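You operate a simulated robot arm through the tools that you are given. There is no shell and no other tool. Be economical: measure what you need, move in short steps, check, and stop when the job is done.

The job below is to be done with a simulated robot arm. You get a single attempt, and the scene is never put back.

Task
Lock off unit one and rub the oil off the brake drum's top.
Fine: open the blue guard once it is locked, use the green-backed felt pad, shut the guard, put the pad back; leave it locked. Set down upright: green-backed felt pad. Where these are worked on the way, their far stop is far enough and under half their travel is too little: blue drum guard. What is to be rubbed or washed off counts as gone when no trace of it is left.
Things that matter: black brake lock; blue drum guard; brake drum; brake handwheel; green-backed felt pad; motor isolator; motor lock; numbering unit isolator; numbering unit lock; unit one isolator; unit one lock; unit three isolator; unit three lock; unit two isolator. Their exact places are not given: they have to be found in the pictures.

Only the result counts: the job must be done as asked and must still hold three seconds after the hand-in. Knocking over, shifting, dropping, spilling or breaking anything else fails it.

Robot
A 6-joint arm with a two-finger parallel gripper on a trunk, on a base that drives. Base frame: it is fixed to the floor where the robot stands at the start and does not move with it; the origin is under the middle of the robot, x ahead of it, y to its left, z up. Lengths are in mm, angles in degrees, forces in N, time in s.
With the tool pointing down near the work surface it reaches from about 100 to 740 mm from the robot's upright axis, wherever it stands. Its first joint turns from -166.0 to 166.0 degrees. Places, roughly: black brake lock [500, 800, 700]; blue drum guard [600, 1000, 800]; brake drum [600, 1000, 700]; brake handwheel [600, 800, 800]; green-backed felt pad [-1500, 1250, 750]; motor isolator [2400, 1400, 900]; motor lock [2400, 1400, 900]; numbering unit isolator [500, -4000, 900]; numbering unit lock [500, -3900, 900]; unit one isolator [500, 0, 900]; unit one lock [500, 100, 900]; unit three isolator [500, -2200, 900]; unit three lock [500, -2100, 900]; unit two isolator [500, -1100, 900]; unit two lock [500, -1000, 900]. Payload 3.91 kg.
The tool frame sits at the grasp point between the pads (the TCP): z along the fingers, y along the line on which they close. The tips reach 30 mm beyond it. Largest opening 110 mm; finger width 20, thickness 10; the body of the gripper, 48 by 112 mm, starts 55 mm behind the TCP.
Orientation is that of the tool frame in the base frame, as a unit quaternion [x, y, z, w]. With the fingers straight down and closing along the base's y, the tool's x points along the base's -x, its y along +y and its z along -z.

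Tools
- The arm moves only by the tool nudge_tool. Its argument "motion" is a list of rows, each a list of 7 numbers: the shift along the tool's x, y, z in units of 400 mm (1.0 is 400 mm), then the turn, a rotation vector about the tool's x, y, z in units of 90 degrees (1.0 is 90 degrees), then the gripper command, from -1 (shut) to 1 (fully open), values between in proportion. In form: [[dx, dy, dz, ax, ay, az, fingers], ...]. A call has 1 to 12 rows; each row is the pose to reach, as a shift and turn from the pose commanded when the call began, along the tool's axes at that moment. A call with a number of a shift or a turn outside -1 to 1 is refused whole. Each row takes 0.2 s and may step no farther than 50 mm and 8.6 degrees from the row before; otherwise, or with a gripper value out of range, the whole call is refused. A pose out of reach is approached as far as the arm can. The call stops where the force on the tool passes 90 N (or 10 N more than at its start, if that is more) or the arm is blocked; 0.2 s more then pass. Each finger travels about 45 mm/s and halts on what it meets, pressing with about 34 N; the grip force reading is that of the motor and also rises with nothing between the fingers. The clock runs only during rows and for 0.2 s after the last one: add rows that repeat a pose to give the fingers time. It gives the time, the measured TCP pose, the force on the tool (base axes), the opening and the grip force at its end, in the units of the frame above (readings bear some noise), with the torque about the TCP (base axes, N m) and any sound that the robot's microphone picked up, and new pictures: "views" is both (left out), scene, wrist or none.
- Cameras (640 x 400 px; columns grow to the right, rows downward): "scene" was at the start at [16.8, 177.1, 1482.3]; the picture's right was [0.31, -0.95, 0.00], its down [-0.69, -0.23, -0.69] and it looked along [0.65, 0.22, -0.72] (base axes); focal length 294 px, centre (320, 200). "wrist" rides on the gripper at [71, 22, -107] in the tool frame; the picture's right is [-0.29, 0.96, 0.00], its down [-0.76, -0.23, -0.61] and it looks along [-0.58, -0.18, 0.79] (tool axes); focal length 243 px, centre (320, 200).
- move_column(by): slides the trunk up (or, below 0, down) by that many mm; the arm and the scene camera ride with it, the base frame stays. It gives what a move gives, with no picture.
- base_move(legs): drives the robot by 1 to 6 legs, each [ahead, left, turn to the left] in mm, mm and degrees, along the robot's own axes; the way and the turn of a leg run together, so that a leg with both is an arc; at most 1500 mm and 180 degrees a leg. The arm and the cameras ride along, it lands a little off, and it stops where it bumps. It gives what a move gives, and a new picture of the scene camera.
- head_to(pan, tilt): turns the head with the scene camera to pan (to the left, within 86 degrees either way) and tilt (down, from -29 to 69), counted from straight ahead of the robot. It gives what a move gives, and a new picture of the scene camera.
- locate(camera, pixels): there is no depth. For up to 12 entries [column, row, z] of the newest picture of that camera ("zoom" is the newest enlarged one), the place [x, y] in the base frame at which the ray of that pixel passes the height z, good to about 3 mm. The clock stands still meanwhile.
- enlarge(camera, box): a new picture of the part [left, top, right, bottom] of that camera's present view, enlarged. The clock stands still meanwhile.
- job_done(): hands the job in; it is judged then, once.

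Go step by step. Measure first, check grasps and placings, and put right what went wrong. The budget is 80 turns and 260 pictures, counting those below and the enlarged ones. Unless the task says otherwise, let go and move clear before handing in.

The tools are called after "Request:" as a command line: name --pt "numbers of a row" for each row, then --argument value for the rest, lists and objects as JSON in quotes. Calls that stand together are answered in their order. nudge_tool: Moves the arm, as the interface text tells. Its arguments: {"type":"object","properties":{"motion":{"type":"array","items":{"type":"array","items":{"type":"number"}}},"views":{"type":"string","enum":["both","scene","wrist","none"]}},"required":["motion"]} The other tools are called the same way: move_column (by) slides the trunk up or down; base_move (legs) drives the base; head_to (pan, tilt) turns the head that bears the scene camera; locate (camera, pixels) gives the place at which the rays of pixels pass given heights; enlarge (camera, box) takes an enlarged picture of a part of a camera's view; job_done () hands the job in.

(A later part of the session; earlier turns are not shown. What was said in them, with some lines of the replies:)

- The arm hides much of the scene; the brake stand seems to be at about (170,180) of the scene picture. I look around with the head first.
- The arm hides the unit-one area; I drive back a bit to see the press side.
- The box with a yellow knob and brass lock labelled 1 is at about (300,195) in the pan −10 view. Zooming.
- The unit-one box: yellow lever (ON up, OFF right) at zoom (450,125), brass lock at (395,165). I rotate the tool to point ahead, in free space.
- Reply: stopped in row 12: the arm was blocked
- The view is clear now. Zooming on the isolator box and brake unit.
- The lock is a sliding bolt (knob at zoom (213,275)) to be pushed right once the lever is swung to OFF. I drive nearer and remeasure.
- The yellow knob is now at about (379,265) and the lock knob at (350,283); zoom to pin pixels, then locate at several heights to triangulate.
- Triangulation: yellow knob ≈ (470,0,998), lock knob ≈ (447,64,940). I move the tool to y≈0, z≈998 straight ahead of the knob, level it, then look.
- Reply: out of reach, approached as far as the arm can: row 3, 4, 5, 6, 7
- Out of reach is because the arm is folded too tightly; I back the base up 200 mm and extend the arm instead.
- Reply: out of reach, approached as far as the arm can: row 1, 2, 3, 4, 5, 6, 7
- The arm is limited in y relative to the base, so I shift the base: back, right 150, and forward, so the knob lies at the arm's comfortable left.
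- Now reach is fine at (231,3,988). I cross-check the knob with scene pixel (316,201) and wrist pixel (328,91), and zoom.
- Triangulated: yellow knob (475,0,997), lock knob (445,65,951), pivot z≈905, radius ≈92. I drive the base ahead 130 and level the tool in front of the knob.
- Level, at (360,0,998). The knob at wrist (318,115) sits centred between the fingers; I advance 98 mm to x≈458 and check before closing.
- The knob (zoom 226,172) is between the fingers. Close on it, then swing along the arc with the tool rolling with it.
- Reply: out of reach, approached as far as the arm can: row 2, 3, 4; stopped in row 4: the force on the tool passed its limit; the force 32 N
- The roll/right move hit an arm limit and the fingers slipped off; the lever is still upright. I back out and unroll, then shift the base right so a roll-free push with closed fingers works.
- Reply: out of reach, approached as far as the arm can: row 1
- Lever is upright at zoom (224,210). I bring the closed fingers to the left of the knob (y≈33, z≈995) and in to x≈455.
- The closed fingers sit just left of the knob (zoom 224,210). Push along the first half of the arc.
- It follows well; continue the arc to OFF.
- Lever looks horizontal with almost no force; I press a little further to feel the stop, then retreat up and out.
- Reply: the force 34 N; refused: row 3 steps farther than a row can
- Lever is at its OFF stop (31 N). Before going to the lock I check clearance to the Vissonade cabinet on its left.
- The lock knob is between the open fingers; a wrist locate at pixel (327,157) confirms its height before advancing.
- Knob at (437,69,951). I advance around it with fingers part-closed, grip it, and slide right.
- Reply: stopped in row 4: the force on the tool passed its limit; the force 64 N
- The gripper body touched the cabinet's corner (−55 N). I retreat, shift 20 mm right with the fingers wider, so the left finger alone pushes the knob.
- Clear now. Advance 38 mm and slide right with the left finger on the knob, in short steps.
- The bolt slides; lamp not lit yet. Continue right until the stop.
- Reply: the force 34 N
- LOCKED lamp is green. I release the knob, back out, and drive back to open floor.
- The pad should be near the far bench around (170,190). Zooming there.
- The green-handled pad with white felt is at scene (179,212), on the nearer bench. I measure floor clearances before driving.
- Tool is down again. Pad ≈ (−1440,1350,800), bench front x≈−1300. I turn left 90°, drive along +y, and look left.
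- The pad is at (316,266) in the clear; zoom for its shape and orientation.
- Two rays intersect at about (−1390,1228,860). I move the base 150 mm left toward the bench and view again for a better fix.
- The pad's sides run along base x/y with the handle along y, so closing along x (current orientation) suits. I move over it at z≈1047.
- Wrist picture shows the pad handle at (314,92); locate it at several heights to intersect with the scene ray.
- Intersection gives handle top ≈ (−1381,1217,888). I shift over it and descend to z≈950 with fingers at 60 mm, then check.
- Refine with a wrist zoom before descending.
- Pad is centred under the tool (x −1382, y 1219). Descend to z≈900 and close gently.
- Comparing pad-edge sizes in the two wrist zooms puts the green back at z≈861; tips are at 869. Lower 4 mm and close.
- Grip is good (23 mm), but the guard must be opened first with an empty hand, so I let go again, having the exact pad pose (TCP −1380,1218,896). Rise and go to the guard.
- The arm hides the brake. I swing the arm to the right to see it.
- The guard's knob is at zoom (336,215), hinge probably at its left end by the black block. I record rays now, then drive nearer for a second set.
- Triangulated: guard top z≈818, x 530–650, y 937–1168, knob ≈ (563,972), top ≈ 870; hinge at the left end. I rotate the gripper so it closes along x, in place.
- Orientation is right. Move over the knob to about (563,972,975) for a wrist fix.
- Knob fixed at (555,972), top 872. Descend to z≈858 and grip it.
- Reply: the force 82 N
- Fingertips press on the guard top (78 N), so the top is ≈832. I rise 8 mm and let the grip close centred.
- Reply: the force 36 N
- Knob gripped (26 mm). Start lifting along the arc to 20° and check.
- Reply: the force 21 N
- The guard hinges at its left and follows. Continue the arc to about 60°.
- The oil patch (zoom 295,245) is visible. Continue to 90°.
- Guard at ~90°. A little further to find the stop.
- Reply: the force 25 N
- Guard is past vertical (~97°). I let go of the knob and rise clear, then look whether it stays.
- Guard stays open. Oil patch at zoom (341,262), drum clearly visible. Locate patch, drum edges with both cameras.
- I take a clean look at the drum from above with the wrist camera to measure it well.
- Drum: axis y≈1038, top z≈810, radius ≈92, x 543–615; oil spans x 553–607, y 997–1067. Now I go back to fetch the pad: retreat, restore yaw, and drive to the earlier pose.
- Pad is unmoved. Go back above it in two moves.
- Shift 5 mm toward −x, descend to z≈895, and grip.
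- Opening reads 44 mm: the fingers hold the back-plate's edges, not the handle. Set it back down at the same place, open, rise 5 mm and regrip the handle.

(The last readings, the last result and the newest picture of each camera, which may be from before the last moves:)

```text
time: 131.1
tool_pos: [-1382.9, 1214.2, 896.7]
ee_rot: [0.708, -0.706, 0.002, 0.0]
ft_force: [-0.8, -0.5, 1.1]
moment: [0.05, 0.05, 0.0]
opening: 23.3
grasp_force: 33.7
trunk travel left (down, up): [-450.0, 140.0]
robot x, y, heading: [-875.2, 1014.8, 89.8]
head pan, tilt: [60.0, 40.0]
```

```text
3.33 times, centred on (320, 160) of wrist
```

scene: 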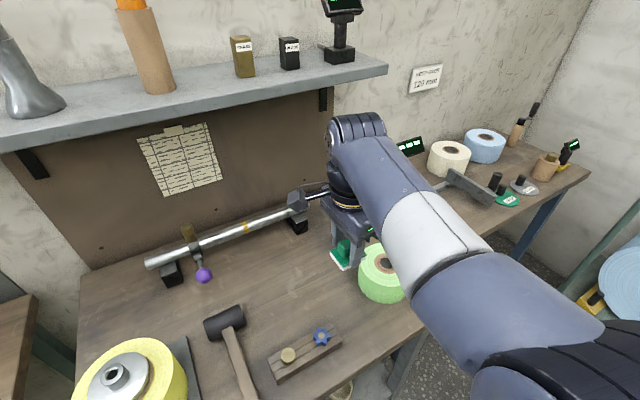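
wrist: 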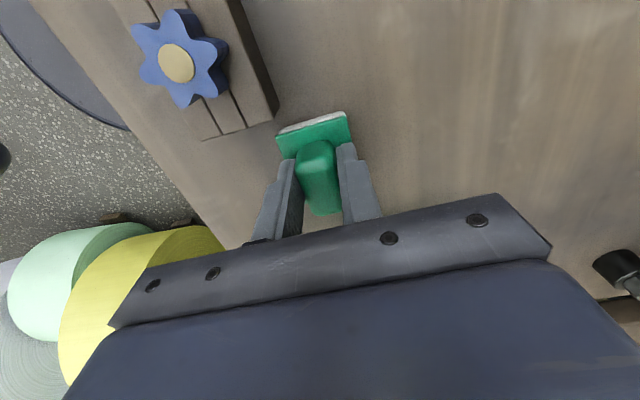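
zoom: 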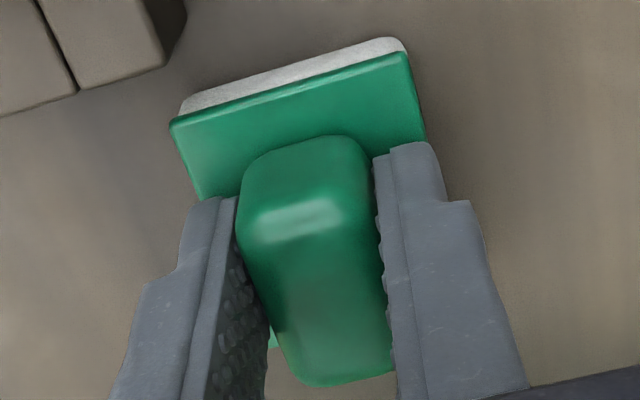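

Handle gripped at 23 mm, tips just above the back plate. Lift, bring the arm in, and drive back to the brake.

Request:
nudge_tool --pt "0 0 -0.03 0 0 0 -1" --pt "0 0 -0.12 0 0 0 -1" --pt "0 0 -0.24 0 0 0 -1" --pt "0 0 -0.36 0 0 0 -1" --pt "0 0 -0.48 0 0 0 -1" --pt "-0.04 -0.1 -0.5 0 0 0 -1" --pt "-0.09 -0.2 -0.5 0 0 0 -1" --pt "-0.14 -0.3 -0.5 0 0 0 -1" --pt "-0.19 -0.4 -0.5 0 0 0 -1" --pt "-0.24 -0.5 -0.5 0 0 0 -1" --pt "-0.29 -0.6 -0.5 0 0 0 -1" --views "wrist"

Request:
nudge_tool --pt "-0.02 -0.1 0 0 0 0 -1" --pt "-0.04 -0.2 0 0 0 0 -1" --pt "-0.06 -0.3 0 0 0 0 -1" --pt "-0.08 -0.4 0 0 0 0 -1" --pt "-0.1 -0.5 0 0 0 0 -1" --pt "-0.1 -0.5 0 0 0 0 -1" --views "none"

Request:
base_move --legs '[[-100, -440, 0], [0, 0, -90], [400, 0, 0]]'

```text
time: 133.5
tool_pos: [-1140.9, 1334.4, 1096.9]
ee_rot: [0.709, -0.705, 0.002, 0.0]
ft_force: [0.2, 0.1, -0.3]
moment: [0.03, -0.02, 0.0]
opening: 23.3
grasp_force: 34.0
trunk travel left (down, up): [-450.0, 140.0]
robot x, y, heading: [-877.6, 1015.8, 89.8]
head pan, tilt: [60.0, 40.0]
```

wrist: 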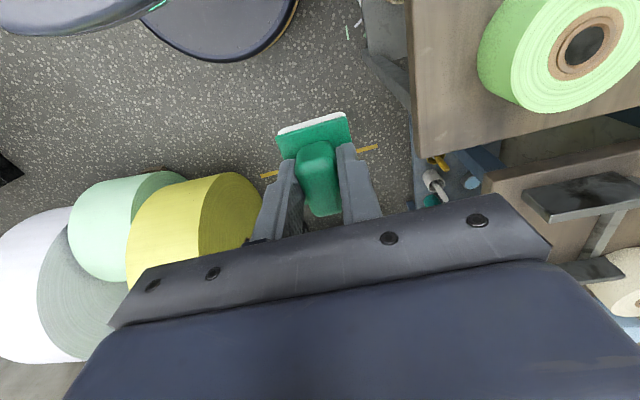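

```text
time: 134.9
tool_pos: [-945.8, 1376.2, 1098.4]
ee_rot: [0.709, -0.705, 0.002, -0.001]
ft_force: [0.0, 0.2, -1.0]
moment: [-0.02, 0.02, 0.01]
opening: 22.9
grasp_force: 33.9
trunk travel left (down, up): [-450.0, 140.0]
robot x, y, heading: [-878.2, 1013.7, 90.0]
head pan, tilt: [60.0, 40.0]
```

```text
time: 143.4
tool_pos: [310.7, 995.1, 1097.2]
ee_rot: [-0.007, 1.0, -0.002, 0.0]
ft_force: [0.7, -0.7, -1.0]
moment: [0.03, 0.0, 0.01]
opening: 23.3
grasp_force: 33.9
trunk travel left (down, up): [-450.0, 140.0]
robot x, y, heading: [-49.4, 922.3, 0.6]
head pan, tilt: [60.0, 40.0]
```

scene: 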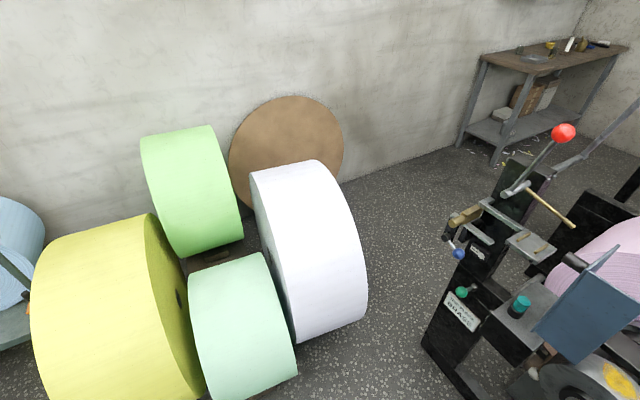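

Pad held at 23 mm. Turn the gripper −90° (camera toward −y, thin side toward the guard), advance the base 90 and look.

Request:
nudge_tool --pt "0 0 0 0 0 -0.0909 -1" --pt "0 0 0 0 0 -0.1818 -1" --pt "0 0 0 0 0 -0.2727 -1" --pt "0 0 0 0 0 -0.3636 -1" --pt "0 0 0 0 0 -0.4545 -1" --pt "0 0 0 0 0 -0.5454 -1" --pt "0 0 0 0 0 -0.6363 -1" --pt "0 0 0 0 0 -0.7272 -1" --pt "0 0 0 0 0 -0.8181 -1" --pt "0 0 0 0 0 -0.909 -1" --pt "0 0 0 0 0 -1 -1" --pt "0 0 0 0 0 -1 -1" --views "none"

Request:
base_move --legs '[[90, 0, -0.6]]'

Request:
head_to --pan 0 --tilt 50

```text
time: 146.0
tool_pos: [311.6, 995.7, 1095.9]
ee_rot: [0.713, -0.701, 0.0, 0.002]
ft_force: [0.3, 0.0, -0.9]
moment: [-0.01, -0.01, 0.01]
opening: 23.4
grasp_force: 34.3
trunk travel left (down, up): [-450.0, 140.0]
robot x, y, heading: [-46.7, 920.7, 0.6]
head pan, tilt: [60.0, 40.0]
```

```text
time: 147.1
tool_pos: [400.4, 990.7, 1096.9]
ee_rot: [0.709, -0.705, 0.001, 0.002]
ft_force: [-0.2, -0.7, 0.3]
moment: [-0.02, 0.04, 0.0]
opening: 23.6
grasp_force: 34.6
trunk travel left (down, up): [-450.0, 140.0]
robot x, y, heading: [39.6, 918.4, -0.3]
head pan, tilt: [60.0, 40.0]
```

scene: 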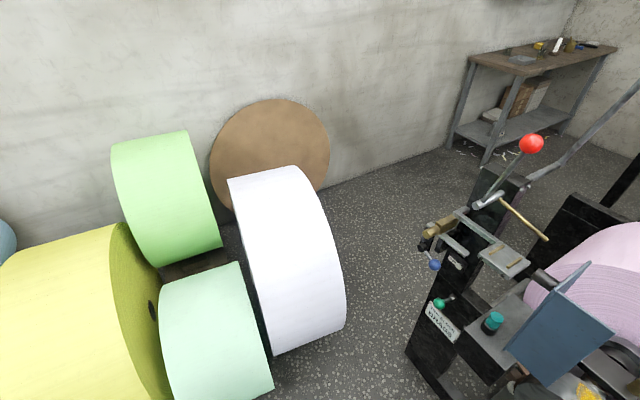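

```text
time: 148.4
tool_pos: [402.4, 990.4, 1097.1]
ee_rot: [0.709, -0.706, 0.001, 0.002]
ft_force: [0.1, 0.2, -0.9]
moment: [0.01, 0.02, 0.0]
opening: 23.3
grasp_force: 34.1
trunk travel left (down, up): [-450.0, 140.0]
robot x, y, heading: [45.0, 917.1, -0.4]
head pan, tilt: [0.0, 50.0]
```

scene: 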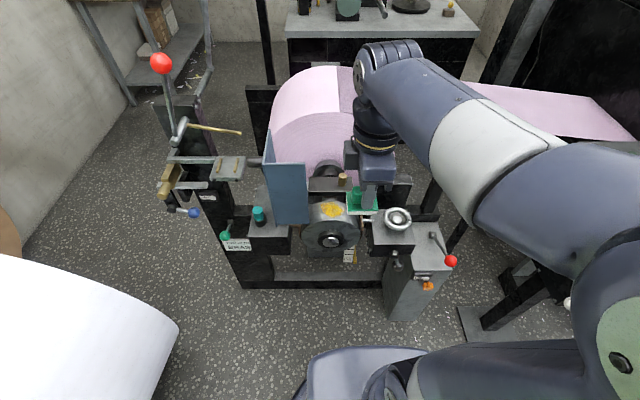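

The yaw works. Move above the drum: TCP (567,1033), z≈930.

Request:
nudge_tool --pt "-0.025 -0.1 0 0 0 0 -1" --pt "-0.05 -0.2 0 0 0 0 -1" --pt "-0.08 -0.3 0 0 0 0 -1" --pt "-0.1075 -0.4 0.03 0 0 0 -1" --pt "-0.1075 -0.4125 0.12 0 0 0 -1" --pt "-0.1075 -0.4125 0.23 0 0 0 -1" --pt "-0.1075 -0.4125 0.33 0 0 0 -1" --pt "-0.1075 -0.4125 0.4175 0 0 0 -1" --pt "-0.1075 -0.4125 0.4175 0 0 0 -1"

Request:
enlarge --camera "scene" --box '[250, 140, 410, 260]'

```text
time: 150.4
tool_pos: [567.2, 1035.7, 930.5]
ee_rot: [0.709, -0.705, 0.001, 0.002]
ft_force: [-0.1, -0.6, -0.2]
moment: [-0.01, -0.01, 0.0]
opening: 23.1
grasp_force: 34.3
trunk travel left (down, up): [-450.0, 140.0]
robot x, y, heading: [41.4, 922.2, -0.3]
head pan, tilt: [0.0, 50.0]
```

scene: 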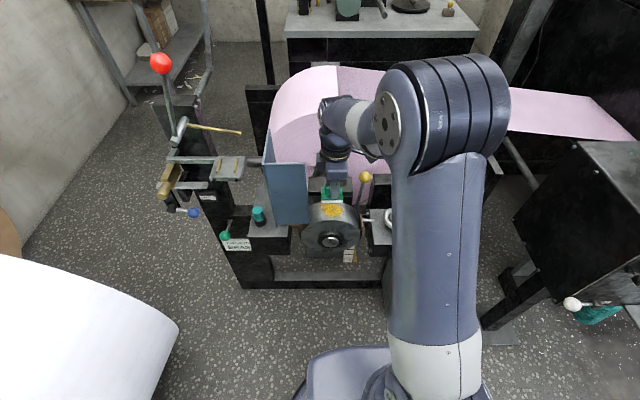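
wrist: 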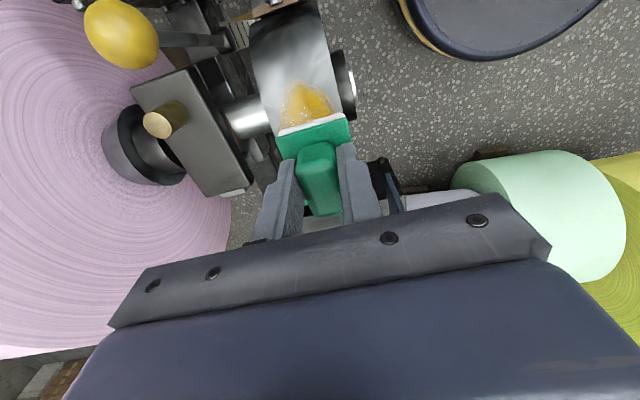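

```text
3.33 times, centred on (330, 200) of scene
```

zoom: 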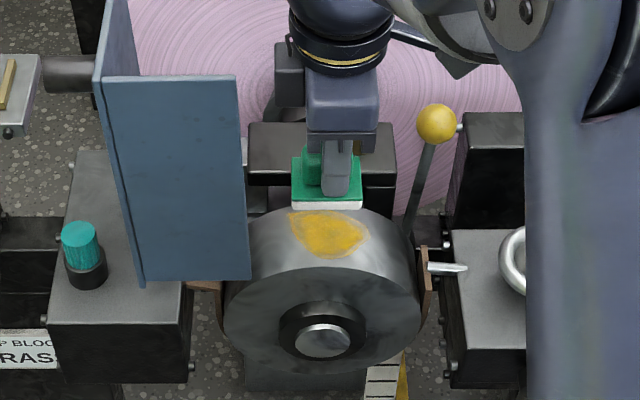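

Well placed. Descend to just above expected contact, then feel for it.

Request:
nudge_tool --pt "0.006 0 0.08 0 0 0 -1" --pt "0.006 0 0.14 0 0 0 -1" --pt "0.006 0 0.165 0 0 0 -1" --pt "0.006 0 0.175 0 0 0 -1" --pt "0.006 0 0.18 0 0 0 -1" --views "none"

Request:
enlarge --camera "scene" --box '[250, 140, 410, 260]'

```text
time: 151.6
tool_pos: [566.7, 1029.4, 858.3]
ee_rot: [0.709, -0.705, 0.001, 0.002]
ft_force: [0.8, 0.2, -0.7]
moment: [0.02, 0.01, 0.02]
opening: 23.1
grasp_force: 33.6
trunk travel left (down, up): [-450.0, 140.0]
robot x, y, heading: [37.7, 921.8, -0.2]
head pan, tilt: [0.0, 50.0]
```

```text
3.33 times, centred on (330, 200) of scene
```

zoom: 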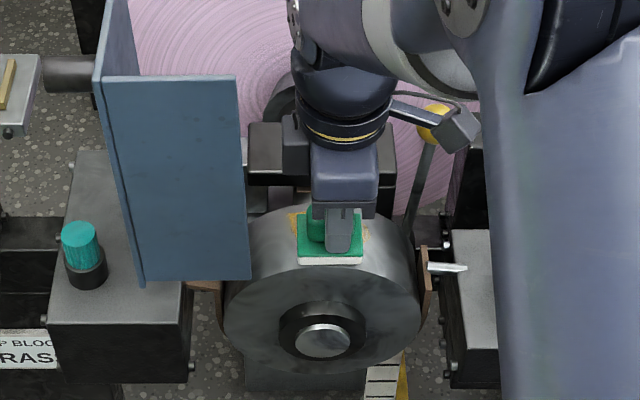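

No contact yet at 858; go down in 1.5 mm steps.

Request:
nudge_tool --pt "0 0 0.004 0 0 0 -1" --pt "0 0 0.008 0 0 0 -1" --pt "0 0 0.012 0 0 0 -1" --views "none"

Request:
nudge_tool --pt "0 0 0.004 0 0 0 -1" --pt "0 0 0.008 0 0 0 -1" --views "none"

```text
time: 152.4
tool_pos: [566.7, 1031.3, 856.8]
ee_rot: [0.709, -0.705, 0.003, -0.001]
ft_force: [0.5, -3.5, 31.7]
moment: [0.15, 0.12, 0.01]
opening: 23.3
grasp_force: 34.0
trunk travel left (down, up): [-450.0, 140.0]
robot x, y, heading: [41.6, 921.5, -0.1]
head pan, tilt: [0.0, 50.0]
```

```text
time: 153.0
tool_pos: [566.4, 1030.9, 855.7]
ee_rot: [0.709, -0.706, 0.004, -0.002]
ft_force: [0.5, -5.6, 59.8]
moment: [0.26, 0.43, -0.01]
opening: 23.5
grasp_force: 33.8
trunk travel left (down, up): [-450.0, 140.0]
robot x, y, heading: [40.4, 921.7, -0.1]
head pan, tilt: [0.0, 50.0]
```

Contact is at z≈857 with ~8 N/mm. Ease to ~35 N and rub flat strokes across y at three x positions.

Request:
nudge_tool --pt "0 0 -0.0075 0 0 0 -1" --pt "-0.03 0 -0.0075 0 0 0 -1" --pt "-0.06 0 -0.0075 0 0 0 -1" --pt "0 0 -0.0075 0 0 0 -1" --pt "0.06 0 -0.0075 0 0 0 -1" --pt "0.06 -0.033 -0.0075 0 0 0 -1" --pt "0 -0.033 -0.0075 0 0 0 -1" --pt "-0.06 -0.033 -0.0075 0 0 0 -1" --pt "-0.06 -0.065 -0.0075 0 0 0 -1" --pt "0 -0.065 -0.0075 0 0 0 -1" --pt "0.06 -0.065 -0.0075 0 0 0 -1" --pt "0.0 -0.065 -0.0075 0 0 0 -1" --views "none"

Request:
nudge_tool --pt "0 0 -0.08 0 0 0 -1" --pt "0.06 0 -0.2 0 0 0 -1" --pt "0.15 0 -0.25 0 0 0 -1" --pt "0.25 0 -0.25 0 0 0 -1" --views "wrist"

Request:
enlarge --camera "scene" --box '[280, 180, 376, 260]'

```text
time: 155.6
tool_pos: [592.8, 1026.8, 855.4]
ee_rot: [0.708, -0.706, 0.003, 0.001]
ft_force: [0.3, -14.7, 36.8]
moment: [-0.2, 0.05, 0.04]
opening: 23.1
grasp_force: 34.3
trunk travel left (down, up): [-450.0, 140.0]
robot x, y, heading: [44.7, 921.9, -0.2]
head pan, tilt: [0.0, 50.0]
```

```text
refused: row 2 steps farther than a row can; nothing moved
```

```text
5.00 times, centred on (328, 220) of scene
```

zoom: 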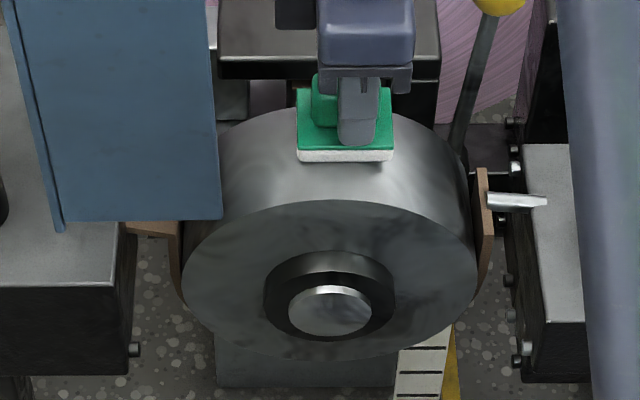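

Visible oil is gone. Lift clear and inspect the whole drum top.

Request:
nudge_tool --pt "0 0 -0.08 0 0 0 -1" --pt "0 0 -0.18 0 0 0 -1" --pt "0.0 0 -0.28 0 0 0 -1" --pt "0.0 0 -0.38 0 0 0 -1" --pt "0.02 0.0 -0.48 0 0 0 -1" --pt "0.02 0.0 -0.5 0 0 0 -1" --views "wrist"

Request:
enlarge --camera "scene" --box '[280, 180, 376, 260]'

Request:
enlarge --camera "wrist" --box '[200, 0, 380, 150]'

```text
time: 157.0
tool_pos: [592.4, 1024.6, 1053.7]
ee_rot: [0.709, -0.705, 0.0, 0.002]
ft_force: [0.1, -0.9, 0.2]
moment: [0.03, 0.0, 0.0]
opening: 23.4
grasp_force: 34.3
trunk travel left (down, up): [-450.0, 140.0]
robot x, y, heading: [40.4, 919.7, -0.2]
head pan, tilt: [0.0, 50.0]
```

wrist: 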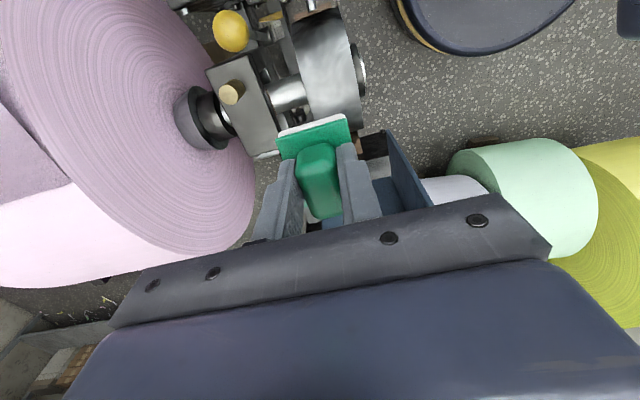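

```text
5.00 times, centred on (328, 220) of scene
```

zoom: 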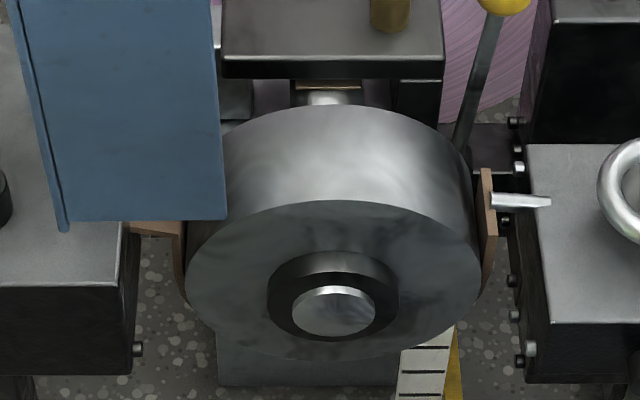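

```text
2.67 times, centred on (290, 75) of wrist
```

zoom: 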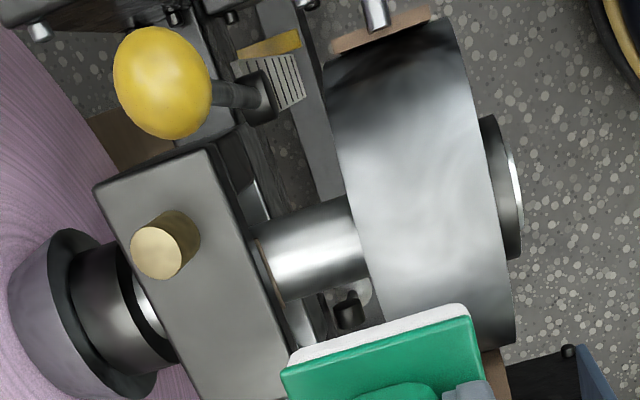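

The drum top is clean. Now return the pad: retreat, unyaw, and drive back to the bench pose.

Request:
enlarge --camera "scene" --box '[306, 196, 354, 226]'

Request:
nudge_tool --pt "0.01 0.05 -0.02 0 0 0.0909 -1" --pt "0.02 0.1 -0.04 0 0 0.1818 -1" --pt "0.03 0.15 -0.06 0 0 0.2727 -1" --pt "0.04 0.2 -0.08 0 0 0.3636 -1" --pt "0.05 0.25 -0.1 0 0 0.4545 -1" --pt "0.06 0.3 -0.11 0 0 0.5454 -1" --pt "0.07 0.35 -0.11 0 0 0.6363 -1" --pt "0.08 0.4 -0.11 0 0 0.7272 -1" --pt "0.0875 0.43 -0.11 0 0 0.8181 -1" --pt "0.0875 0.45 -0.11 0 0 0.909 -1" --pt "0.0875 0.475 -0.11 0 0 1 -1" --pt "0.0875 0.475 -0.11 0 0 1 -1" --views "none"

Request:
base_move --legs '[[-480, 0, 0], [0, 0, 90], [95, 440, 0]]'

Request:
head_to --pan 60 --tilt 40

```text
13.33 times, centred on (330, 211) of scene
```

zoom: 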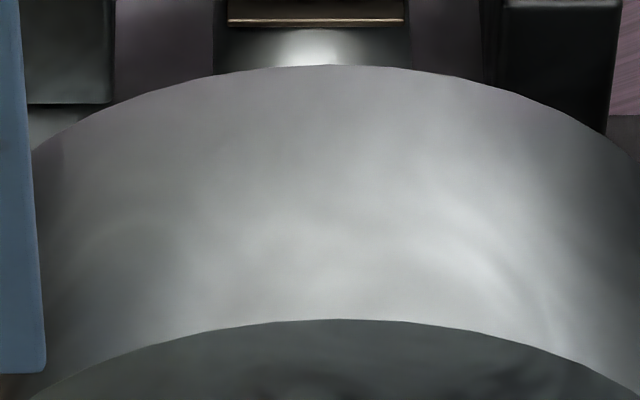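

```text
time: 159.6
tool_pos: [400.9, 986.5, 1098.1]
ee_rot: [-0.001, 1.0, -0.002, 0.0]
ft_force: [-0.1, 0.1, -0.3]
moment: [0.01, -0.01, 0.0]
opening: 23.1
grasp_force: 34.0
trunk travel left (down, up): [-450.0, 140.0]
robot x, y, heading: [43.5, 920.7, -0.3]
head pan, tilt: [0.0, 50.0]
```

```text
time: 168.8
tool_pos: [-967.4, 1362.0, 1096.2]
ee_rot: [0.717, -0.697, 0.003, -0.001]
ft_force: [0.1, 0.4, -0.6]
moment: [-0.01, 0.05, 0.0]
opening: 23.4
grasp_force: 34.0
trunk travel left (down, up): [-450.0, 140.0]
robot x, y, heading: [-894.0, 1003.8, 90.9]
head pan, tilt: [0.0, 50.0]
```

scene: 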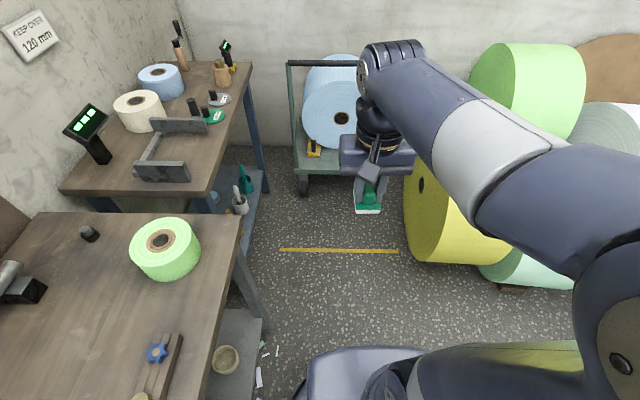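

```text
time: 170.1
tool_pos: [-967.1, 1363.1, 1097.1]
ee_rot: [0.717, -0.697, 0.001, -0.001]
ft_force: [0.3, -0.3, -1.0]
moment: [-0.06, 0.05, 0.01]
opening: 23.5
grasp_force: 34.3
trunk travel left (down, up): [-450.0, 140.0]
robot x, y, heading: [-895.9, 1006.6, 91.2]
head pan, tilt: [60.0, 40.0]
```

scene: 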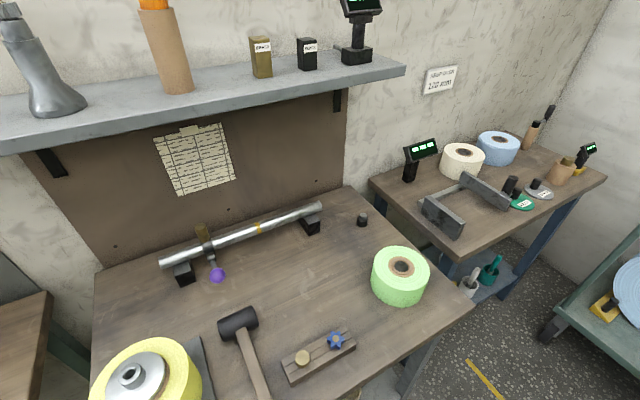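

Drum is spotless in the 13× view. Carry the pad above its old spot.

Request:
nudge_tool --pt "0.03 0.09 0 0 0 0.002 -1" --pt "0.06 0.18 0 0 0 0.004 -1" --pt "0.09 0.27 0 0 0 0.008 -1" --pt "0.12 0.36 0 0 0 0.012 -1" --pt "0.15 0.45 0 0 0 0.016 -1" --pt "0.18 0.54 0 0 0 0.016 -1" --pt "0.21 0.63 0 0 0 0.016 -1" --pt "0.25 0.72 0 0 0 0.016 -1" --pt "0.29 0.81 0 0 0 0.016 -1" --pt "0.32 0.9 0 0 0 0.016 -1" --pt "0.343 0.98 0 0 0 0.016 -1" --pt "0.343 0.98 0 0 0 0.016 -1" --views "wrist"

```text
time: 172.7
tool_pos: [-1358.7, 1217.0, 1095.5]
ee_rot: [0.708, -0.707, 0.002, 0.0]
ft_force: [0.3, -0.3, -1.0]
moment: [-0.02, -0.01, -0.02]
opening: 23.3
grasp_force: 34.7
trunk travel left (down, up): [-450.0, 140.0]
robot x, y, heading: [-896.9, 1003.7, 91.0]
head pan, tilt: [60.0, 40.0]
```

wrist: 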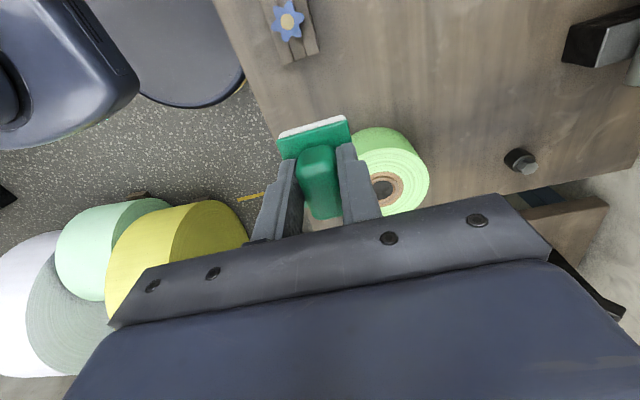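

Finish over the spot and lower to just above the bench.

Request:
nudge_tool --pt "0.007 0.06 0.0 0 0 0 -1" --pt "0.007 0.06 0.1 0 0 0 -1" --pt "0.007 0.06 0.2 0 0 0 -1" --pt "0.007 0.06 0.3 0 0 0 -1" --pt "0.007 0.06 0.4 0 0 0 -1" --pt "0.007 0.06 0.46 0 0 0 -1" --pt "0.007 0.06 0.485 0 0 0 -1" --pt "0.007 0.06 0.492 0 0 0 -1" --pt "0.007 0.06 0.492 0 0 0 -1" --views "none"

Request:
nudge_tool --pt "0 0 0.003 0 0 0 -1" --pt "0 0 0.006 0 0 0 -1" --pt "0 0 0.006 0 0 0 -1" --views "wrist"

Request:
enlarge --camera "scene" --box '[300, 260, 420, 345]'

```text
time: 174.7
tool_pos: [-1379.5, 1210.3, 897.9]
ee_rot: [0.708, -0.707, 0.002, -0.001]
ft_force: [-0.8, 0.1, -0.6]
moment: [0.01, 0.02, 0.01]
opening: 23.2
grasp_force: 34.2
trunk travel left (down, up): [-450.0, 140.0]
robot x, y, heading: [-891.5, 1003.1, 91.0]
head pan, tilt: [60.0, 40.0]
```

```text
time: 175.5
tool_pos: [-1379.9, 1211.7, 896.5]
ee_rot: [0.708, -0.706, 0.002, 0.0]
ft_force: [0.3, -0.2, -1.0]
moment: [0.0, -0.01, -0.01]
opening: 23.3
grasp_force: 33.9
trunk travel left (down, up): [-450.0, 140.0]
robot x, y, heading: [-895.4, 1008.3, 91.1]
head pan, tilt: [60.0, 40.0]
```

wrist: 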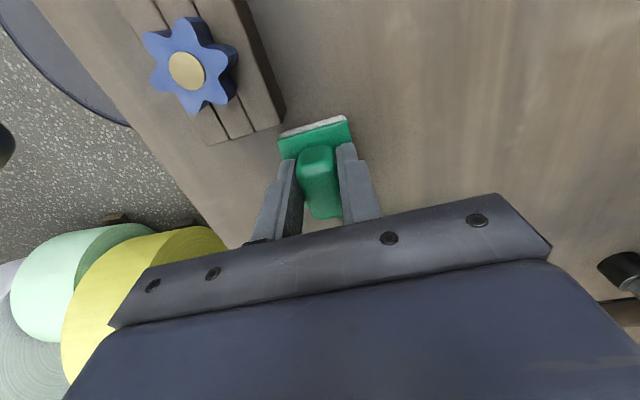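

```text
4.71 times, centred on (360, 302) of scene
```

zoom: 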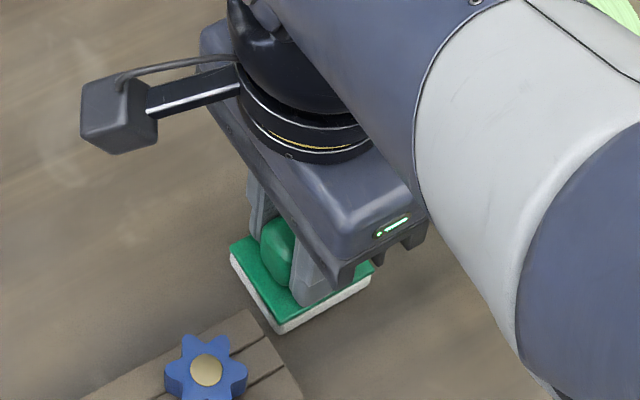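

Position is within 3 mm of the original; no bench contact felt yet. Lower gently until contact.

Request:
nudge_tool --pt "0 0 0.002 0 0 0 -1" --pt "0 0 0.004 0 0 0 -1" --pt "0 0 0.004 0 0 0 -1" --views "none"

Request:
nudge_tool --pt "0 0 0.002 0 0 0 -1" --pt "0 0 0.004 0 0 0 -1" --pt "0 0 0.004 0 0 0 -1" --views "none"

```text
time: 176.3
tool_pos: [-1378.0, 1211.7, 896.3]
ee_rot: [-0.707, 0.707, 0.0, 0.001]
ft_force: [-0.9, -0.8, 10.9]
moment: [-0.28, 0.03, 0.01]
opening: 23.3
grasp_force: 34.3
trunk travel left (down, up): [-450.0, 140.0]
robot x, y, heading: [-896.5, 1006.2, 91.0]
head pan, tilt: [60.0, 40.0]
```

```text
time: 177.1
tool_pos: [-1379.9, 1211.3, 895.1]
ee_rot: [0.708, -0.706, 0.0, 0.001]
ft_force: [-9.1, -1.2, 27.8]
moment: [-0.63, 0.19, -0.23]
opening: 23.5
grasp_force: 34.2
trunk travel left (down, up): [-450.0, 140.0]
robot x, y, heading: [-889.2, 1002.3, 91.2]
head pan, tilt: [60.0, 40.0]
```

Contact is firm (28 N). Ease back 3 mm, open, rise straight up and check.

Request:
nudge_tool --pt "0 0 -0.006 0 0 0 -1" --pt "0 0 -0.006 0 0 0 -0.5" --pt "0 0 -0.006 0 0 0 0.1" --pt "0 0 -0.006 0 0 0 0.1" --pt "0 0 -0.006 0 0 0 0.1" --pt "0 0 -0.1 0 0 0 0.1" --pt "0 0 -0.2 0 0 0 0.1" --pt "0 0 -0.3 0 0 0 0.1" --pt "0 0 -0.4 0 0 0 0.1" --pt "0 0 -0.5 0 0 0 0.1" --pt "-0.05 -0.1 -0.5 0 0 0 0.1" --pt "-0.1 -0.2 -0.5 0 0 0 0.1" --views "wrist"

Request:
enlarge --camera "scene" --box '[300, 260, 420, 345]'

Request:
nudge_tool --pt "-0.03 -0.1 0 0 0 0 0.1" --pt "-0.06 -0.2 0 0 0 0 0.1" --pt "-0.1 -0.3 0 0 0 0 0.1" --pt "-0.14 -0.4 0 0 0 0 0.1" --pt "-0.18 -0.5 0 0 0 0 0.1" --pt "-0.22 -0.6 0 0 0 0 0.1" --pt "-0.26 -0.7 0 0 0 0 0.1" --pt "-0.28 -0.8 0 0 0 0 0.1" --pt "-0.28 -0.85 0 0 0 0 0.1" --pt "-0.28 -0.85 0 0 0 0 0.1" --views "none"

```text
time: 179.7
tool_pos: [-1296.9, 1250.7, 1090.5]
ee_rot: [0.708, -0.706, 0.002, -0.001]
ft_force: [0.2, 0.0, 0.4]
moment: [0.02, -0.01, 0.0]
opening: 60.5
grasp_force: 0.0
trunk travel left (down, up): [-450.0, 140.0]
robot x, y, heading: [-894.9, 1004.4, 91.1]
head pan, tilt: [60.0, 40.0]
```

wrist: 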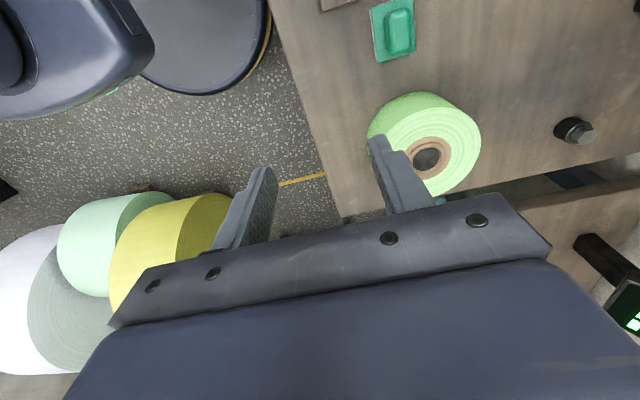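

```text
4.71 times, centred on (360, 302) of scene
```

zoom: 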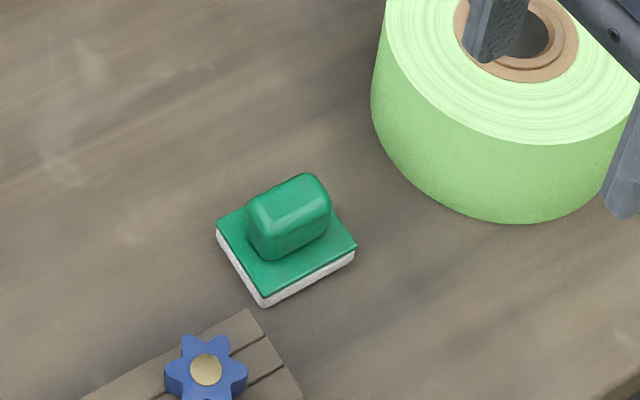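

```text
time: 181.9
tool_pos: [-960.6, 1362.3, 1096.8]
ee_rot: [0.708, -0.706, 0.002, 0.0]
ft_force: [1.2, -0.4, 0.0]
moment: [0.0, 0.02, 0.02]
opening: 60.4
grasp_force: 0.0
trunk travel left (down, up): [-450.0, 140.0]
robot x, y, heading: [-892.9, 1005.7, 90.8]
head pan, tilt: [60.0, 40.0]
```

The pad is back, upright, at its spot. Drive back to the brake and set the yaw as when opening the guard.

Request:
base_move --legs '[[-95, -440, 0], [0, 0, -91], [490, 0, 0]]'

Request:
nudge_tool --pt "0 0 -0.01 0 0 0.0909 0.1" --pt "0 0 -0.02 0 0 0.1818 0.1" --pt "0 0 -0.04 0 0 0.2727 0.1" --pt "0 0 -0.06 0 0 0.3636 0.1" --pt "0 0 -0.08 0 0 0.4545 0.1" --pt "0 0 -0.1 0 0 0.5454 0.1" --pt "0 0 -0.12 0 0 0.6363 0.1" --pt "0 0 -0.12 0 0 0.7272 0.1" --pt "0 0 -0.12 0 0 0.8181 0.1" --pt "0 0 -0.12 0 0 0.909 0.1" --pt "0 0 -0.12 0 0 1 0.1" --pt "0 0 -0.12 0 0 1 0.1" --views "none"

Request:
head_to --pan 0 --tilt 50

```text
time: 190.8
tool_pos: [387.6, 1028.4, 1097.5]
ee_rot: [-0.024, 1.0, -0.002, -0.001]
ft_force: [-0.1, -0.2, 0.2]
moment: [0.03, 0.0, -0.03]
opening: 60.5
grasp_force: 0.1
trunk travel left (down, up): [-450.0, 140.0]
robot x, y, heading: [34.4, 945.2, 3.7]
head pan, tilt: [60.0, 40.0]
```

scene: 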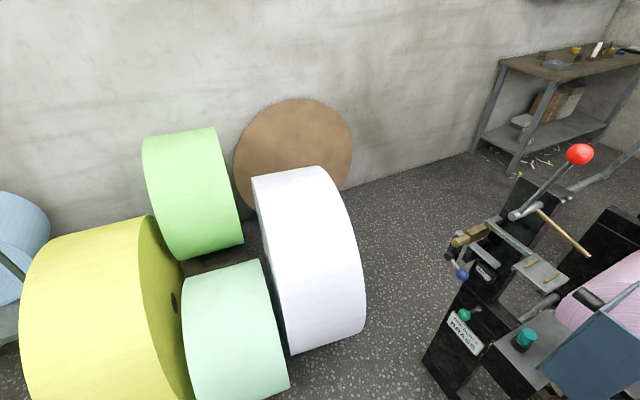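

```text
time: 193.4
tool_pos: [388.9, 1029.3, 1145.2]
ee_rot: [0.69, 0.724, -0.002, 0.0]
ft_force: [0.0, -0.2, 0.3]
moment: [0.03, 0.03, 0.02]
opening: 60.5
grasp_force: 0.0
trunk travel left (down, up): [-450.0, 140.0]
robot x, y, heading: [32.2, 946.1, 3.7]
head pan, tilt: [60.0, 40.0]
```

```text
time: 194.7
tool_pos: [389.3, 1030.1, 1145.6]
ee_rot: [0.69, 0.724, -0.002, 0.001]
ft_force: [-0.5, 0.4, -0.1]
moment: [-0.02, 0.0, 0.01]
opening: 60.5
grasp_force: 0.1
trunk travel left (down, up): [-450.0, 140.0]
robot x, y, heading: [32.0, 947.5, 3.7]
head pan, tilt: [0.0, 50.0]
```

scene: 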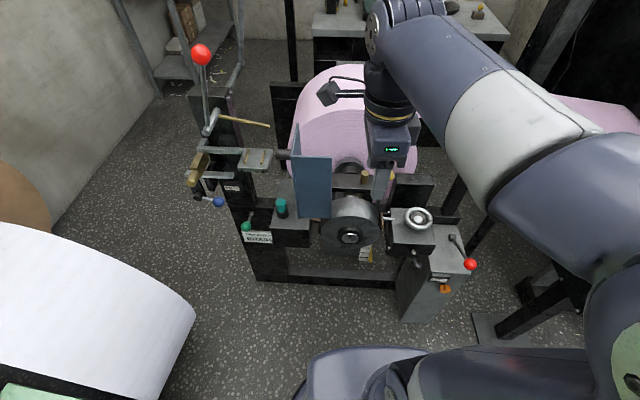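

Heading is off by 3.7°; correct the base.

Request:
base_move --legs '[[5, -30, -3.9]]'

Request:
enlarge --camera "scene" --box '[220, 110, 380, 230]'

```text
time: 195.6
tool_pos: [399.5, 975.6, 1145.0]
ee_rot: [0.714, 0.7, -0.002, 0.0]
ft_force: [1.0, 1.1, -0.4]
moment: [0.0, 0.0, 0.03]
opening: 60.6
grasp_force: 0.0
trunk travel left (down, up): [-450.0, 140.0]
robot x, y, heading: [35.8, 919.4, -0.3]
head pan, tilt: [0.0, 50.0]
```

scene: 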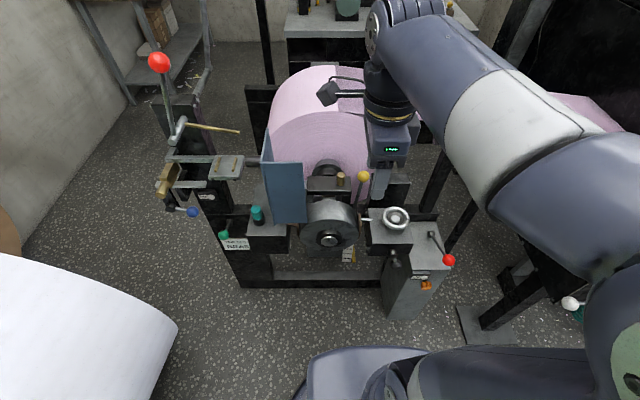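

```text
3.33 times, centred on (300, 170) of scene
```

zoom: 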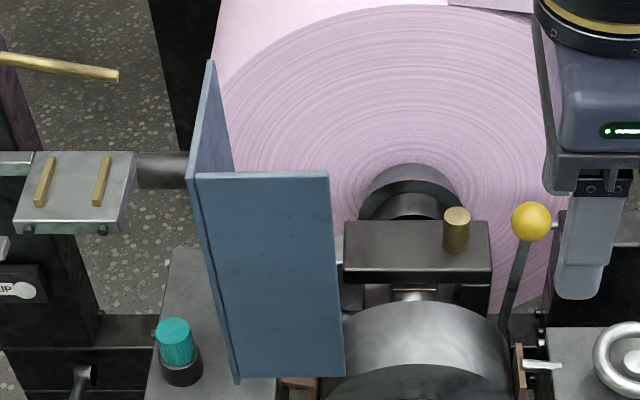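

Guard unchanged at ~97°. Move above the release point (555,1233) and check with the wrist view.

Request:
nudge_tool --pt "0.08 0.05 0 0 0 0 0.1" --pt "0.16 0.1 0 0 0 0 0.1" --pt "0.24 0.15 0 0 0 0 0.1" --pt "0.32 0.2 0 0 0 -0.006 0.1" --pt "0.4 0.25 0 0 0 -0.0126 0.1" --pt "0.48 0.3 0 0 0 -0.0126 0.1" --pt "0.56 0.35 0 0 0 -0.0126 0.1" --pt "0.65 0.374 0 0 0 -0.0126 0.1" --pt "0.65 0.374 0.06 0 0 -0.0126 0.1" --pt "0.65 0.374 0.1 0 0 -0.0126 0.1" --pt "0.65 0.374 0.1 0 0 -0.0126 0.1"

Request:
enlarge --camera "wrist" --box '[220, 60, 440, 240]'

Request:
enlarge --camera "scene" --box '[180, 90, 340, 210]'

```text
time: 198.0
tool_pos: [555.2, 1233.3, 1100.8]
ee_rot: [0.706, 0.708, -0.001, 0.001]
ft_force: [-0.1, -0.5, -0.4]
moment: [-0.01, -0.02, -0.02]
opening: 60.5
grasp_force: 0.1
trunk travel left (down, up): [-450.0, 140.0]
robot x, y, heading: [41.1, 911.9, -0.3]
head pan, tilt: [0.0, 50.0]
```

scene: 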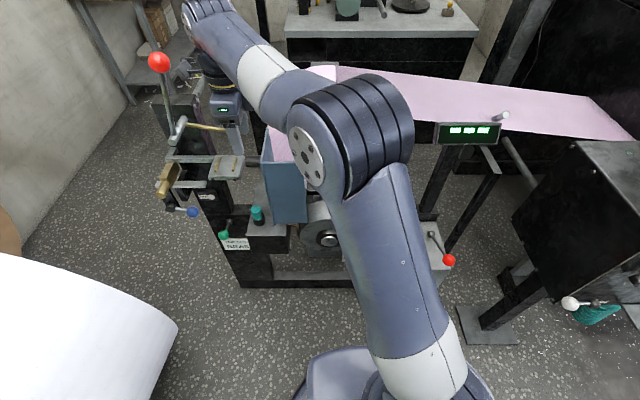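
wrist: 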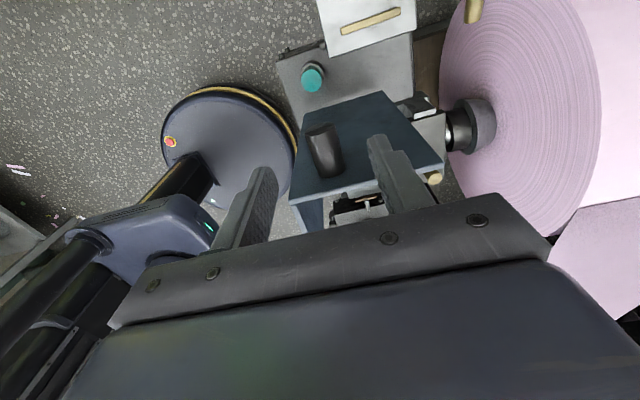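

```text
2.22 times, centred on (330, 150) of wrist
```

zoom: 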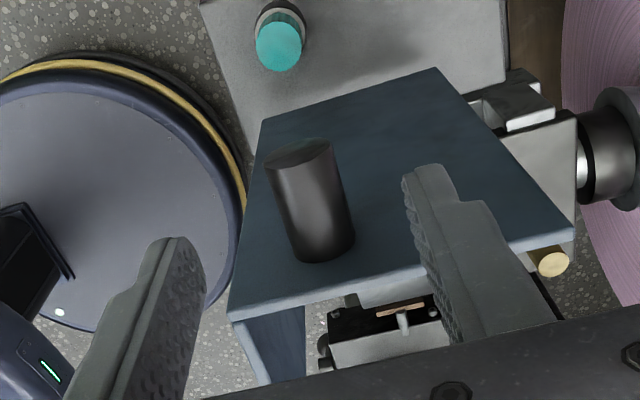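

```text
3.33 times, centred on (260, 150) of scene
```

zoom: 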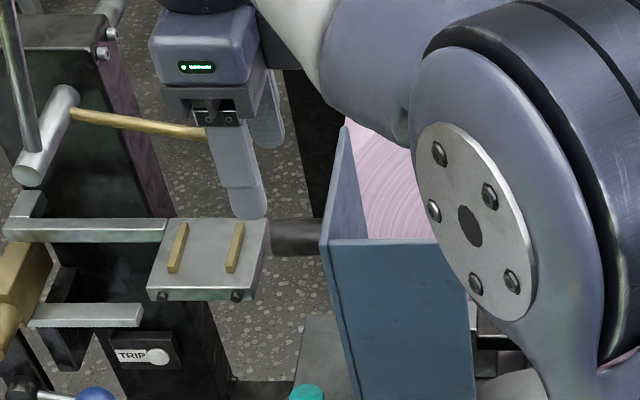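

Knob sits between the fingers as before. Descend to z≈1018 and grip.

Request:
nudge_tool --pt "0 0 0.08 0 0 0 0.1" --pt "0 0 0.15 0 0 0 0.1" --pt "0 0 0.205 0 0 0 0.1" --pt "0 0 0.205 0 0 0 -0.5" --pt "0 0 0.205 0 0 0 -1" --pt "0 0 0.205 0 0 0 -1" --pt "0 0 0.205 0 0 0 -1" --views "wrist"

```text
time: 199.6
tool_pos: [556.0, 1234.9, 1020.0]
ee_rot: [0.707, 0.707, -0.002, 0.001]
ft_force: [7.6, 0.7, -2.0]
moment: [0.24, -0.09, -0.25]
opening: 25.6
grasp_force: 45.1
trunk travel left (down, up): [-450.0, 140.0]
robot x, y, heading: [36.6, 917.2, 0.1]
head pan, tilt: [0.0, 50.0]
5 turns are left
```

wrist: 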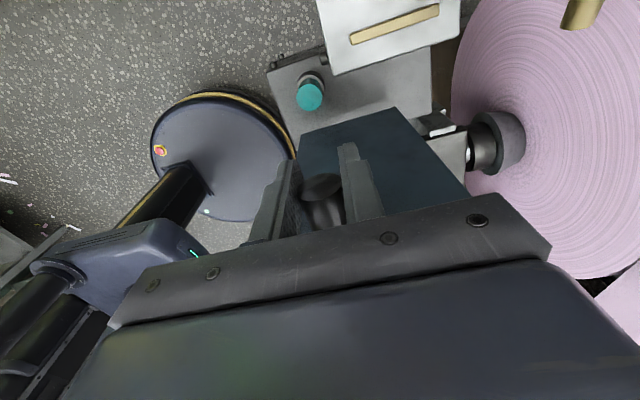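

Grip 26 mm. Swing the guard back along the reversed arc to about 45°.

Request:
nudge_tool --pt "-0.042 0 -0.012 0 0 0 -1" --pt "-0.076 0 -0.019 0 0 0 -1" --pt "-0.111 0 -0.0235 0 0 0 -1" --pt "-0.1455 0 -0.0255 0 0 0 -1" --pt "-0.1805 0 -0.0255 0 0 0 -1" --pt "-0.215 0 -0.023 0 0 0 -1" --pt "-0.25 0 -0.0175 0 0 0 -1" --pt "-0.284 0 -0.01 0 0 0 -1" --pt "-0.3175 0 0 0 0 0 -1" --pt "-0.358 0 0.0155 0 0 0 -1" --pt "-0.3975 0 0.035 0 0 0 -1" --pt "-0.435 0 0.057 0 0 0 -1" --views "scene"

```text
time: 202.2
tool_pos: [555.7, 1059.0, 1000.5]
ee_rot: [0.707, 0.707, 0.001, 0.002]
ft_force: [11.7, 5.9, 3.1]
moment: [1.35, 0.46, -0.46]
opening: 26.0
grasp_force: 45.2
trunk travel left (down, up): [-450.0, 140.0]
robot x, y, heading: [37.9, 916.6, -0.0]
head pan, tilt: [0.0, 50.0]
4 turns are left
```

scene: 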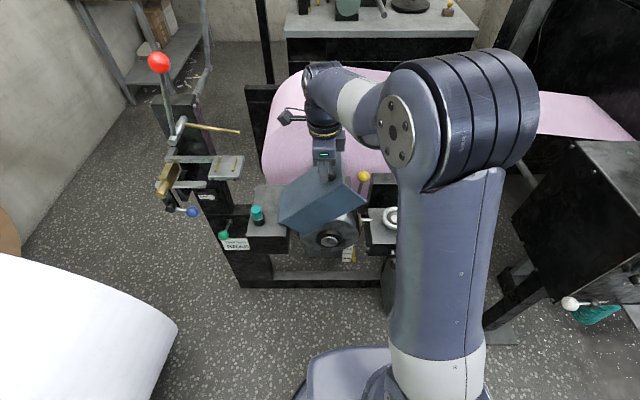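

It follows; guard at ~47°. Continue the arc down to closed with slight extra press.

Request:
nudge_tool --pt "-0.036 0 0.03 0 0 0 -1" --pt "-0.07 0 0.06 0 0 0 -1" --pt "-0.1 0 0.094 0 0 0 -1" --pt "-0.128 0 0.129 0 0 0 -1" --pt "-0.153 0 0.167 0 0 0 -1" --pt "-0.175 0 0.206 0 0 0 -1" --pt "-0.192 0 0.247 0 0 0 -1" --pt "-0.207 0 0.288 0 0 0 -1" --pt "-0.217 0 0.328 0 0 0 -1" --pt "-0.217 0 0.336 0 0 0 -1" --pt "-0.217 0 0.342 0 0 0 -1" --views "both"

Request:
enlarge --camera "scene" --box '[240, 130, 440, 262]'

```text
time: 204.6
tool_pos: [554.1, 974.4, 865.9]
ee_rot: [0.707, 0.707, 0.002, 0.003]
ft_force: [14.1, 18.6, 35.3]
moment: [0.49, 0.78, 0.08]
opening: 25.6
grasp_force: 45.4
trunk travel left (down, up): [-450.0, 140.0]
robot x, y, heading: [38.2, 918.9, 0.0]
head pan, tilt: [0.0, 50.0]
```

scene: 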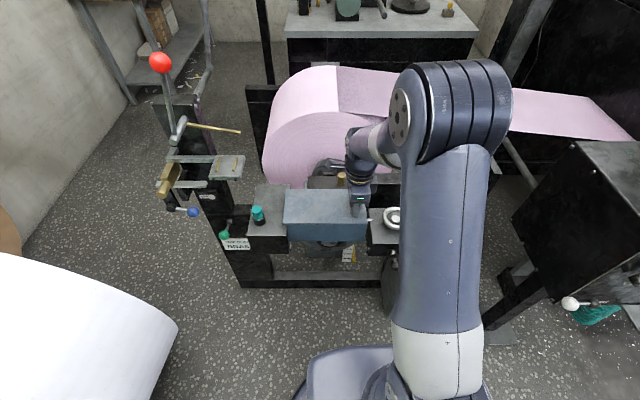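
wrist: 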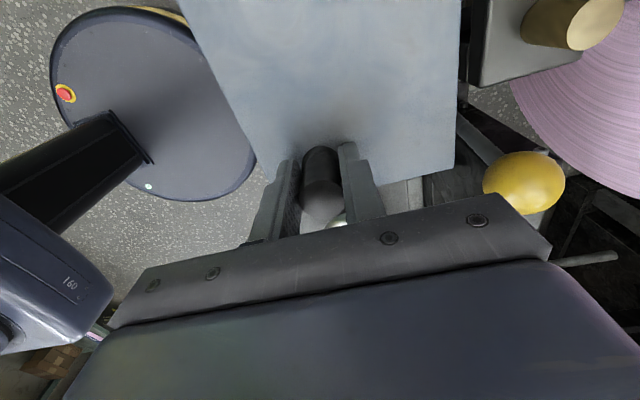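

```text
3.03 times, centred on (340, 196) of scene
3 turns are left
```

zoom: 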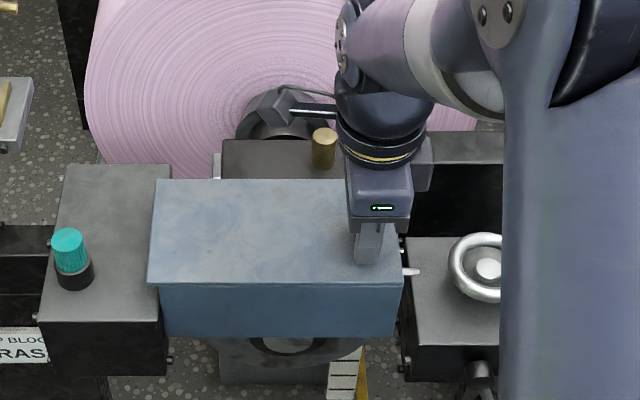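

Guard is shut on its stop (35 N, z 866 as before). Release the knob, rise straight up and back away.

Request:
nudge_tool --pt "0 0 -0.008 0 0 0 -1" --pt "0 0 -0.008 0 0 0 -0.4" --pt "0 0 -0.008 0 0 0 0.1" --pt "0 0 -0.008 0 0 0 0.1" --pt "0 0 -0.008 0 0 0 0.1" --pt "0 0 -0.1 0 0 0 0.1" --pt "0 0 -0.2 0 0 0 0.1" --pt "0 0 -0.3 0 0 0 0.1" --pt "0 0 -0.4 0 0 0 0.1" --pt "0 0 -0.5 0 0 0 0.1" --pt "-0.02 -0.1 -0.55 0 0 0 0.1" --pt "-0.02 -0.2 -0.55 0 0 0 0.1" --views "scene"

Request:
enlarge --camera "scene" --box '[240, 130, 440, 262]'

```text
time: 207.2
tool_pos: [472.5, 966.0, 1086.0]
ee_rot: [0.707, 0.707, -0.001, 0.001]
ft_force: [-0.6, 0.9, -0.2]
moment: [0.01, -0.01, 0.0]
opening: 60.7
grasp_force: 0.2
trunk travel left (down, up): [-450.0, 140.0]
robot x, y, heading: [42.3, 915.1, -0.0]
head pan, tilt: [0.0, 50.0]
```

scene: 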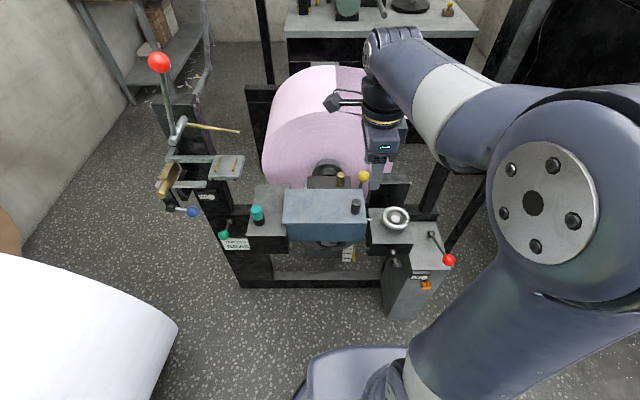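

```text
3.03 times, centred on (340, 196) of scene
2 turns are left
```

zoom: 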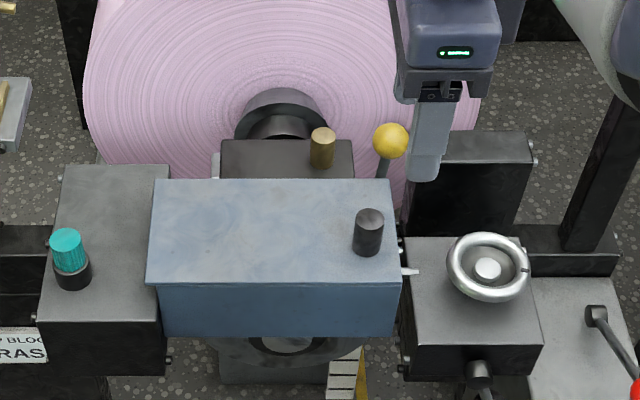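

The guard is shut, the hand is clear, the pad is back upright on the bench, and unit one was left locked. Handing in.

Request:
job_done

```text
The job is handed in.
```

The job is handed in: unit one is locked off, with its green LOCKED lamp lit when I left it. The brake drum's top is rubbed clean, the blue guard is shut, and the felt pad is upright on the bench within about 3 mm of where it was.

- **Order:** I put the pad back before shutting the guard, because shutting it needed an empty hand.
- **Contact:** while I was reaching for the unit one lock, the gripper touched the corner of the cabinet beside it at about 60 N. I saw nothing shifted in the pictures afterwards.
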